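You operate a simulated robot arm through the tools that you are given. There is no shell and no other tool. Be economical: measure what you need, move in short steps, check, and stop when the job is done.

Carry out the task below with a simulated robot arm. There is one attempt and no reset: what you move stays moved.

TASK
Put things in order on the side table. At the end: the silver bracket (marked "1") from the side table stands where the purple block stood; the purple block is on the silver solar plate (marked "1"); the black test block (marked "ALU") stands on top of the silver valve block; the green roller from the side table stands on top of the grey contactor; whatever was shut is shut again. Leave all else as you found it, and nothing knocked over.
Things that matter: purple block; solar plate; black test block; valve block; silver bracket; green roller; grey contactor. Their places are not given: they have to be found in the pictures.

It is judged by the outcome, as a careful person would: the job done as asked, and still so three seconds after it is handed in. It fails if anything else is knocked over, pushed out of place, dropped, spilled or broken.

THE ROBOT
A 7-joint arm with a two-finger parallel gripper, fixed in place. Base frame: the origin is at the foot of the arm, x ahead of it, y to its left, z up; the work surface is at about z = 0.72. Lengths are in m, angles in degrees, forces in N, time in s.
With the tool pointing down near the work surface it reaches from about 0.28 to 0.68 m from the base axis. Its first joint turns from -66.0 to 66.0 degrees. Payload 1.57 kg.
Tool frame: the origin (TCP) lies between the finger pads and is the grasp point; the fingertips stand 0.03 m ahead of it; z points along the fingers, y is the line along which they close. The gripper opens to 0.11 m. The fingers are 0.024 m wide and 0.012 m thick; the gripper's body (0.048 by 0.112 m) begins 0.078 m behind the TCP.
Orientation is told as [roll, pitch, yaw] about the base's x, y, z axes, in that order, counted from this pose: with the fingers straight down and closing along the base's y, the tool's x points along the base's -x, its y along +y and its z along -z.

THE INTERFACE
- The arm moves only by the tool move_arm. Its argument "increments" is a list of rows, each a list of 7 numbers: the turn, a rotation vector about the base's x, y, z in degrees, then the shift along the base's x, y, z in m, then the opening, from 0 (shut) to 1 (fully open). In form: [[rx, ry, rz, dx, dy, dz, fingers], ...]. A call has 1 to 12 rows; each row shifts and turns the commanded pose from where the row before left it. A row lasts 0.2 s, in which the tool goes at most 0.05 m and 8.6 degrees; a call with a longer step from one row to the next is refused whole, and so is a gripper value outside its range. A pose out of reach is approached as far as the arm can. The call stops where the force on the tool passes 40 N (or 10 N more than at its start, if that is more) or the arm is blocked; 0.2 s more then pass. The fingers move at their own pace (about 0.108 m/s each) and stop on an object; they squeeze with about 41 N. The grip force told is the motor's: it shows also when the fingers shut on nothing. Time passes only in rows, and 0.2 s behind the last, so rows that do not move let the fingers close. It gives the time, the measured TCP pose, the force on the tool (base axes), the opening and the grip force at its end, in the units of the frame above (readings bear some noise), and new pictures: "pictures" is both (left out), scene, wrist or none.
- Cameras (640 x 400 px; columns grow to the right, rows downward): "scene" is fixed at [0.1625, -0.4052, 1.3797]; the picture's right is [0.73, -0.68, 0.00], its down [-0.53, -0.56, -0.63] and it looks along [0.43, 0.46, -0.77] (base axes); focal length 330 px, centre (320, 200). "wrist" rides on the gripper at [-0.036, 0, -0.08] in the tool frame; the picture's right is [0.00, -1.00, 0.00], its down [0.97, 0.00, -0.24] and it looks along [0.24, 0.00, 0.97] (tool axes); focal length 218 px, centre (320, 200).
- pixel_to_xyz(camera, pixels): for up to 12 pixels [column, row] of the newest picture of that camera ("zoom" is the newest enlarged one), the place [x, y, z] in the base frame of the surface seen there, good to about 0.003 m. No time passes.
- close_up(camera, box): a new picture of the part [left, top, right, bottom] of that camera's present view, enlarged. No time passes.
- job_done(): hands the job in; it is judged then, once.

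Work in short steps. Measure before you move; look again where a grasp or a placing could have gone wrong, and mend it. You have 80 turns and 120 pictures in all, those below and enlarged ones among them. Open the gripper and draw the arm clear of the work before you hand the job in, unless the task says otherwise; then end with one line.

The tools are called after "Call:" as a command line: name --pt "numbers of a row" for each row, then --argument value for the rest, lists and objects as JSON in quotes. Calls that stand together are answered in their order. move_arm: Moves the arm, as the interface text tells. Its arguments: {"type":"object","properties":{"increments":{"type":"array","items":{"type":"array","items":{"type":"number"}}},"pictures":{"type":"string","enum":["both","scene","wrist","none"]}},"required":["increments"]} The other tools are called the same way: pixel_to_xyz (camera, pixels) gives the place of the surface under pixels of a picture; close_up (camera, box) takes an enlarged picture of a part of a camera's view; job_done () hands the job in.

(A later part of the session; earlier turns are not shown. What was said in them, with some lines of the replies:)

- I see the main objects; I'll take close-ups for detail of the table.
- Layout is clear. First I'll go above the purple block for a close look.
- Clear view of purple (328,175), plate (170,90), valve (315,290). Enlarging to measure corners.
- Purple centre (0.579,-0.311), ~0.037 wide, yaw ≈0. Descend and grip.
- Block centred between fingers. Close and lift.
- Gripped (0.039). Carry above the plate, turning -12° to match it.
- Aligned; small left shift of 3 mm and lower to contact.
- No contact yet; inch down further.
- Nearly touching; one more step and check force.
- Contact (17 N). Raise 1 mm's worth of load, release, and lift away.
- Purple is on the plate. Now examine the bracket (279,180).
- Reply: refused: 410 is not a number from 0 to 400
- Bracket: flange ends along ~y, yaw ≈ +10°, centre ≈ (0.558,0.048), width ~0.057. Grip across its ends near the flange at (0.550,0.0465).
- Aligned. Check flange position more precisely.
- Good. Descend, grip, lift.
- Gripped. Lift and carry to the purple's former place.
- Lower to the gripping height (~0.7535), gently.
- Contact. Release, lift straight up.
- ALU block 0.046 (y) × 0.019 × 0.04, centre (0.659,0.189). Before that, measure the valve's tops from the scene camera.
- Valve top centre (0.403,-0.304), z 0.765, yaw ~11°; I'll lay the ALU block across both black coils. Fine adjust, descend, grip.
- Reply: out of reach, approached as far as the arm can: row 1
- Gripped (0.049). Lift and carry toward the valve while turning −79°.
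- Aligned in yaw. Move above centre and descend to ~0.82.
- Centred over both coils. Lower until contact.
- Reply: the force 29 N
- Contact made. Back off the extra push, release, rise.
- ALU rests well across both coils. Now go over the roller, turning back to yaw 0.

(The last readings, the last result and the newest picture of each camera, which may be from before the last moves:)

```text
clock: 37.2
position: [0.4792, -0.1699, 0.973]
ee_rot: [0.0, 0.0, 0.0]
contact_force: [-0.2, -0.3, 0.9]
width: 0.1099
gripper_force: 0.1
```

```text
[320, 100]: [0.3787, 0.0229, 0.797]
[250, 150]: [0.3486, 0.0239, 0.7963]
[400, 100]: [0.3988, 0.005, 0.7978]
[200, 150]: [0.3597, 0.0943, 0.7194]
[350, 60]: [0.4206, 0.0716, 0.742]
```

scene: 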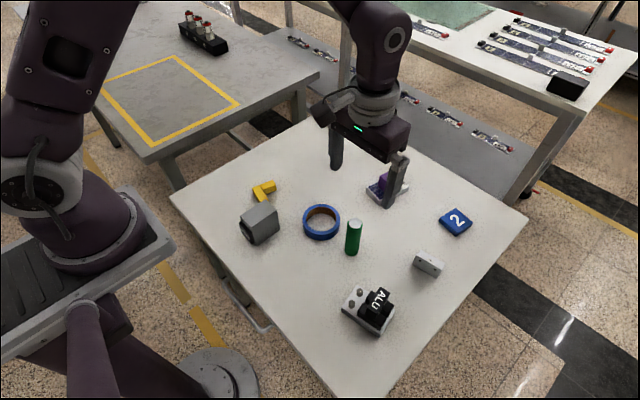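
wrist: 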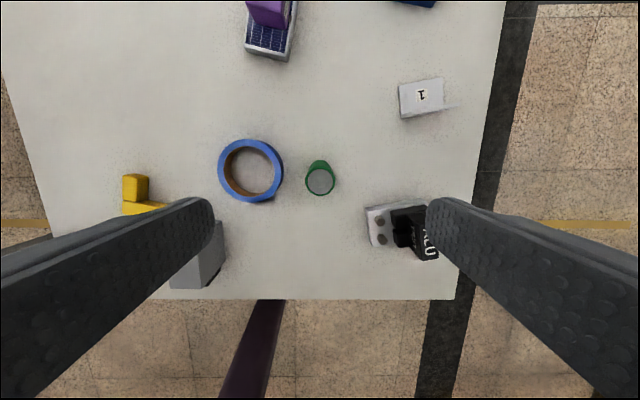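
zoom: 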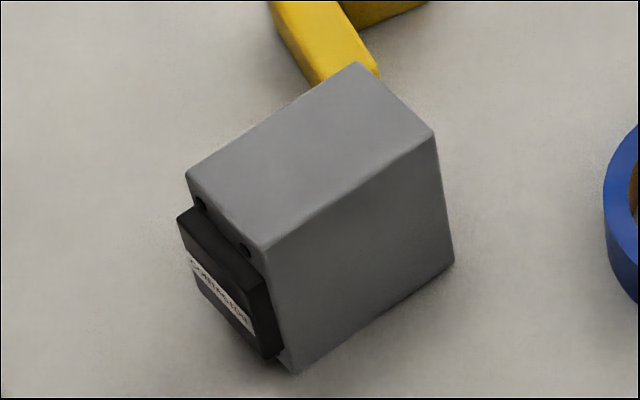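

Call:
pixel_to_xyz --camera "zoom" --pixels '[[311, 155], [195, 176], [356, 68], [430, 134], [265, 242]]'

Call:
move_arm --pt "0 0 0 0.002 -0.001 -0.045 1" --pt "0 0 0 0 0 -0.045 1" --pt "0 0 0 0 0 -0.045 1" --pt "0 0 0 0 0 -0.045 1" --pt "0 0 0 0 0 0 1" --pictures "wrist"

```text
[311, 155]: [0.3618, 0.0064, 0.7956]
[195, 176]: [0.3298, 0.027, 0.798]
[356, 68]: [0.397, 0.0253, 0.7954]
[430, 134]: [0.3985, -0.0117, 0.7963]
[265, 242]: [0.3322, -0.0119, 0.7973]
```

```text
clock: 38.4
position: [0.4815, -0.1692, 0.7933]
ee_rot: [0.0, 0.0, 0.0]
contact_force: [0.3, 0.3, 0.2]
width: 0.1099
gripper_force: 0.0
```

wrist: 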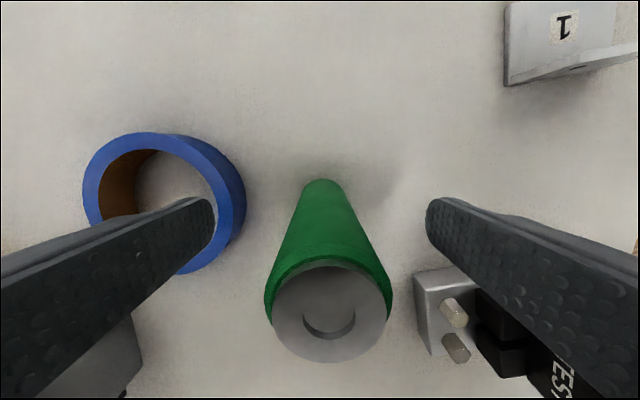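

Roller centred within ~2 mm; correct and grip, then lift.

Call:
move_arm --pt "0 0 0 0 -0.0017 0 1" --pt "0 0 0 0 0 0 0.6" --pt "0 0 0 0 0 0 0.4" --pt "0 0 0 0 0 0 0.2" --pt "0 0 0 0 0 0 0" --pt "0 0 0 0 0 0 0" --pt "0 0 0 0 0 0 0" --pictures "wrist"

```text
clock: 40.0
position: [0.4816, -0.1702, 0.7931]
ee_rot: [0.1, 0.0, 0.0]
contact_force: [0.3, 0.7, -0.2]
width: 0.0315
gripper_force: 40.1
```

wrist: 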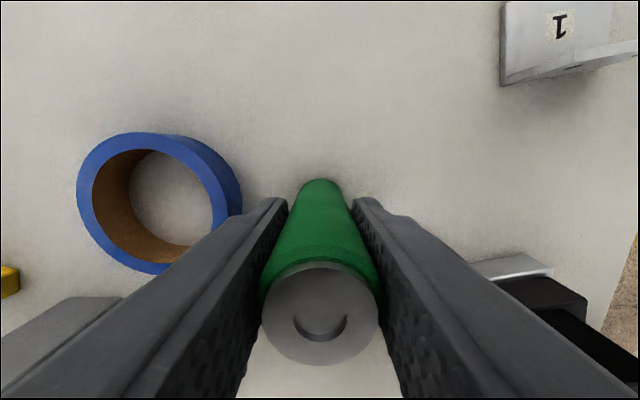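

Gripped. Lift to ~0.92 and move above contactor centre (0.364,0.007).

Call:
move_arm --pt "0 0 0 0 0 0.03 0" --pt "0 0 0 0 0 0.045 0" --pt "0 0 0 0 0 0.045 0" --pt "0 0 0 -0.0236 0.0354 0 0" --pt "0 0 0 -0.0236 0.0354 0 0" --pt "0 0 0 -0.0236 0.0354 0 0" --pt "0 0 0 -0.0236 0.0354 0 0" --pt "0 0 0 -0.0236 0.0354 0 0" --pt "0 0 0 0 0 -0.02 0" --pt "0 0 0 0 0 0 0"

Call:
close_up --camera "scene" --box '[212, 150, 308, 250]'

```text
clock: 42.2
position: [0.3591, 0.0067, 0.8933]
ee_rot: [0.0, -0.1, 0.0]
contact_force: [1.0, -0.2, -1.7]
width: 0.0313
gripper_force: 39.5
```

scene: 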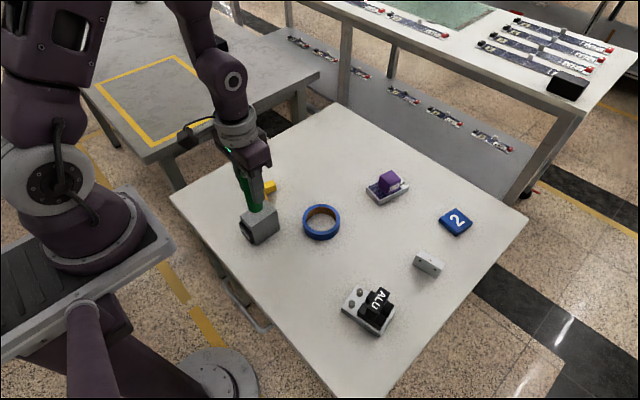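
wrist: 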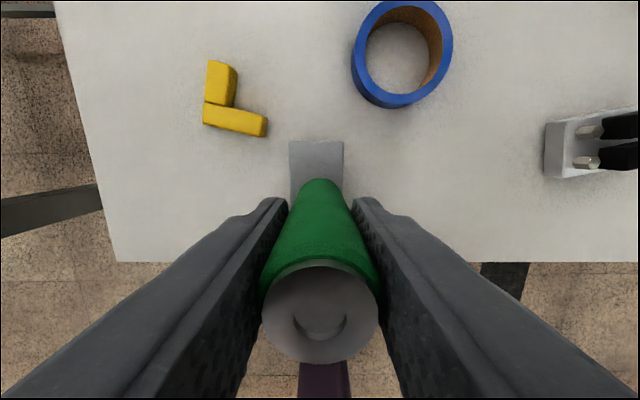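

```text
4.00 times, centred on (260, 200) of scene
```

zoom: 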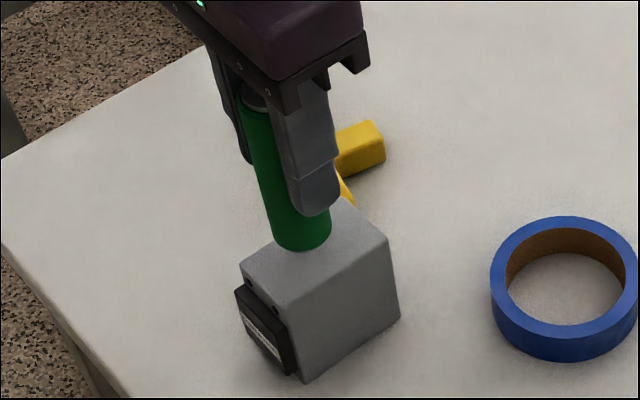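

Good alignment; +4 mm in x, then lower.

Call:
move_arm --pt "0 0 0 0.004 0 0 0" --pt "0 0 0 0 0 -0.012 0" --pt "0 0 0 0 0 -0.006 0" --pt "0 0 0 0 0 -0.002 0" --pt "0 0 0 0 0 0 0" --pictures "none"

Call:
move_arm --pt "0 0 0 0 0 -0.0015 0" --pt "0 0 0 0 0 0 0" --pictures "none"

```text
clock: 43.4
position: [0.3664, 0.0055, 0.8731]
ee_rot: [0.0, -0.1, 0.0]
contact_force: [-0.3, -0.1, -2.2]
width: 0.0314
gripper_force: 40.0
```

```text
clock: 44.0
position: [0.3651, 0.0043, 0.8715]
ee_rot: [0.0, -0.1, -0.1]
contact_force: [-0.6, -0.4, -2.1]
width: 0.0313
gripper_force: 40.4
```

Call:
move_arm --pt "0 0 0 0 0.0015 -0.001 0" --pt "0 0 0 0 0 0 0" --pictures "none"

Call:
move_arm --pt "0 0 0 0 0 -0.001 0" --pt "0 0 0 0 0 0 0" --pictures "none"

```text
clock: 44.6
position: [0.3673, 0.0045, 0.8704]
ee_rot: [0.0, -0.2, -0.2]
contact_force: [-3.0, -2.9, 35.9]
width: 0.0314
gripper_force: 40.0
```

```text
clock: 45.2
position: [0.3674, 0.0071, 0.8693]
ee_rot: [0.0, -0.1, -0.1]
contact_force: [-1.0, -5.5, 39.1]
width: 0.0313
gripper_force: 40.5
```

Firm contact; unload to near zero before releasing.

Call:
move_arm --pt "0 0 0 0 0 0.0012 0" --pt "0 0 0 0 0 0 0" --pictures "wrist"

```text
clock: 45.8
position: [0.3663, 0.0066, 0.8696]
ee_rot: [0.0, 0.0, 0.0]
contact_force: [1.3, 0.0, -2.4]
width: 0.0313
gripper_force: 39.7
```

wrist: 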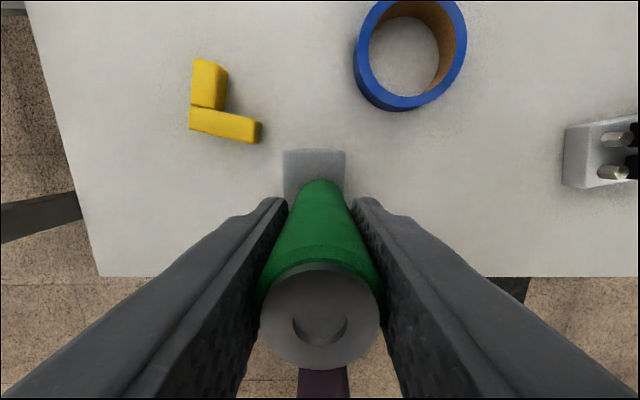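

Release slowly and rise straight up.

Call:
move_arm --pt "0 0 0 0 0 -0.0006 0" --pt "0 0 0 0 0 0 0.45" --pt "0 0 0 0 0 0 0.8" --pt "0 0 0 0 0 0 1" --pt "0 0 0 0 0 0.02 1" --pt "0 0 0 0 0 0.04 1" --pt "0 0 0 0 0 0.045 1" --pt "0 0 0 0 0 0.045 1" --pt "0 0 0 0 0 0 1"

```text
clock: 47.8
position: [0.3687, 0.0059, 1.0195]
ee_rot: [0.0, 0.1, -0.1]
contact_force: [1.1, -0.3, -0.1]
width: 0.1102
gripper_force: 0.0
```

scene: 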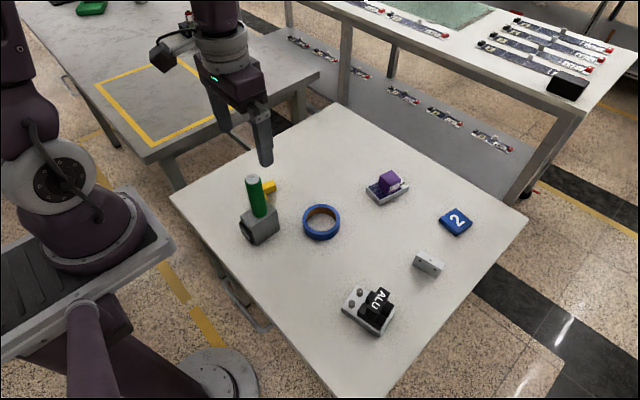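
wrist: 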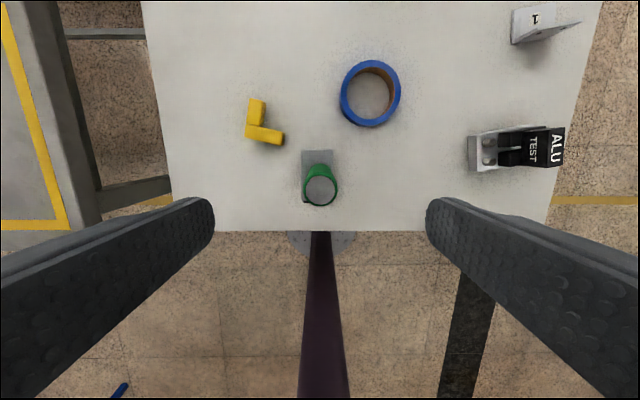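

Roller stands. Final check of bracket place and the roller.

Call:
close_up --camera "scene" --box '[340, 160, 480, 345]'

Call:
pixel_to_xyz --camera "scene" --pixels '[[420, 255], [440, 266], [428, 252], [438, 256], [256, 180]]'

Call:
close_up --camera "scene" --box '[220, 160, 310, 250]'

```text
2.16 times, centred on (410, 252) of scene
```

zoom: 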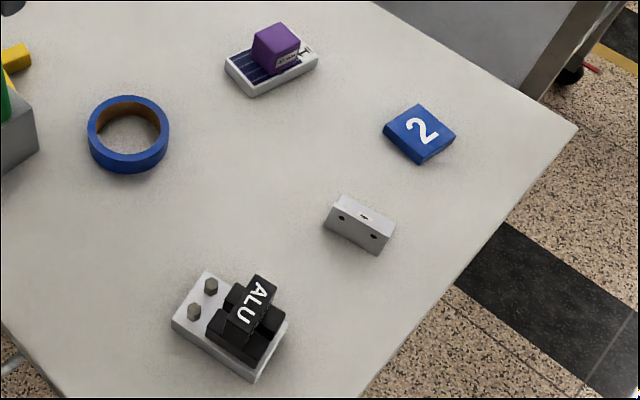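

```text
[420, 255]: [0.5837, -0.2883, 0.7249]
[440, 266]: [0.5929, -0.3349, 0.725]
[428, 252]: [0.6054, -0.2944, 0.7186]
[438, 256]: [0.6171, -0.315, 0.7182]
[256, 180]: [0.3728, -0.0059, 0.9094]
```

```text
4.44 times, centred on (265, 205) of scene
```

zoom: 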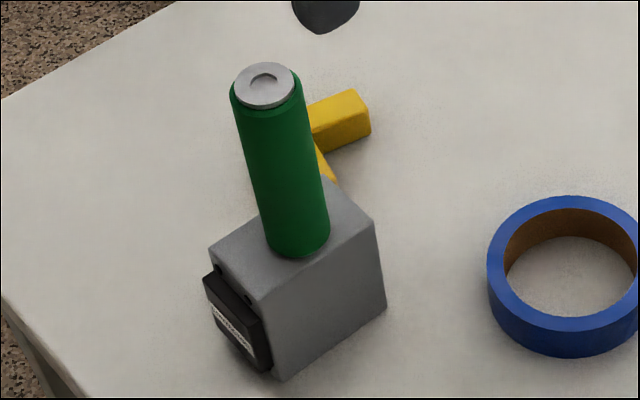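

The bracket reading (z 0.725 at (420,255)) is odd; look closer.

Call:
close_up --camera "scene" --box '[405, 240, 453, 280]'

Call:
close_up --camera "wrist" --box '[500, 0, 600, 60]'

```text
10.00 times, centred on (429, 260) of scene
```

zoom: 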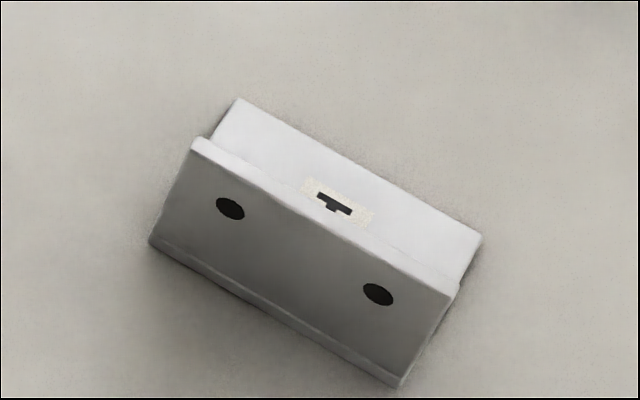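

```text
6.40 times, centred on (550, 30) of wrist
```

zoom: 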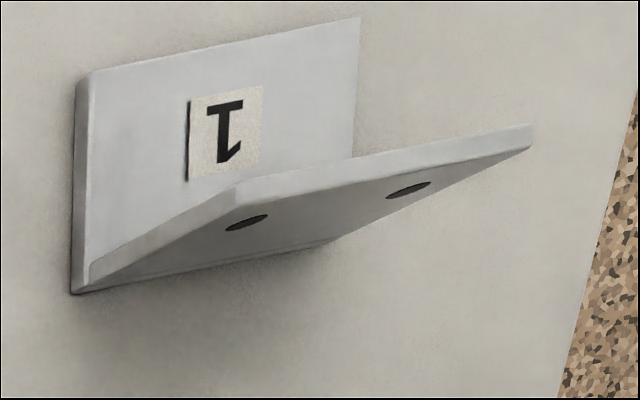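

Bracket is upright; my pixels hit its base plate. Measure corners properly.

Call:
close_up --camera "scene" --box '[405, 240, 453, 280]'

Call:
pixel_to_xyz --camera "zoom" --pixels '[[245, 110], [470, 240], [160, 235], [395, 375], [200, 150], [440, 285], [320, 215], [355, 175], [280, 300]]'

```text
10.00 times, centred on (429, 260) of scene
```

zoom: 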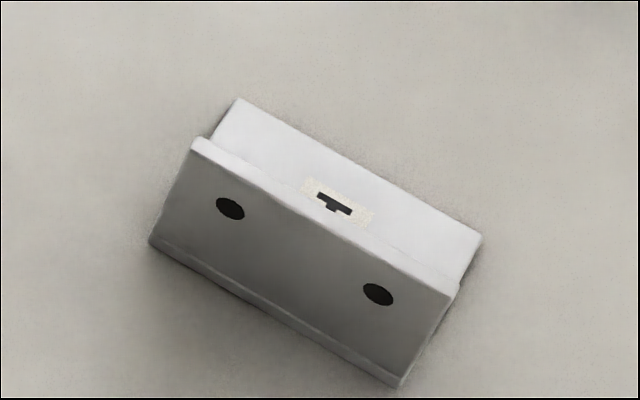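

```text
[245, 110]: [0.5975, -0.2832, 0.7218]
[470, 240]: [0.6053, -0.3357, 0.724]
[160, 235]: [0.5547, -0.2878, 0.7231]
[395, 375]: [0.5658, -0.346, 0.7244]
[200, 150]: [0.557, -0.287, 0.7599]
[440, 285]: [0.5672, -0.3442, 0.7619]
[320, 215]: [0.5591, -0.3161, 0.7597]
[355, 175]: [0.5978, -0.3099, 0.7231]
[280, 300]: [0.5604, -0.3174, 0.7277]
```

The bracket stands upright, centred at about (0.581, -0.313), and all other items are in place. The arm is clear and the gripper open, so I'm handing in.

Call:
job_done

```text
The job is handed in.
```

The job is handed in. The purple block is on the solar plate, the bracket stands where the purple block stood, the ALU block is on the valve block, and the green roller is on the contactor. I found nothing shut, so there was nothing to shut again, and nothing was knocked over.
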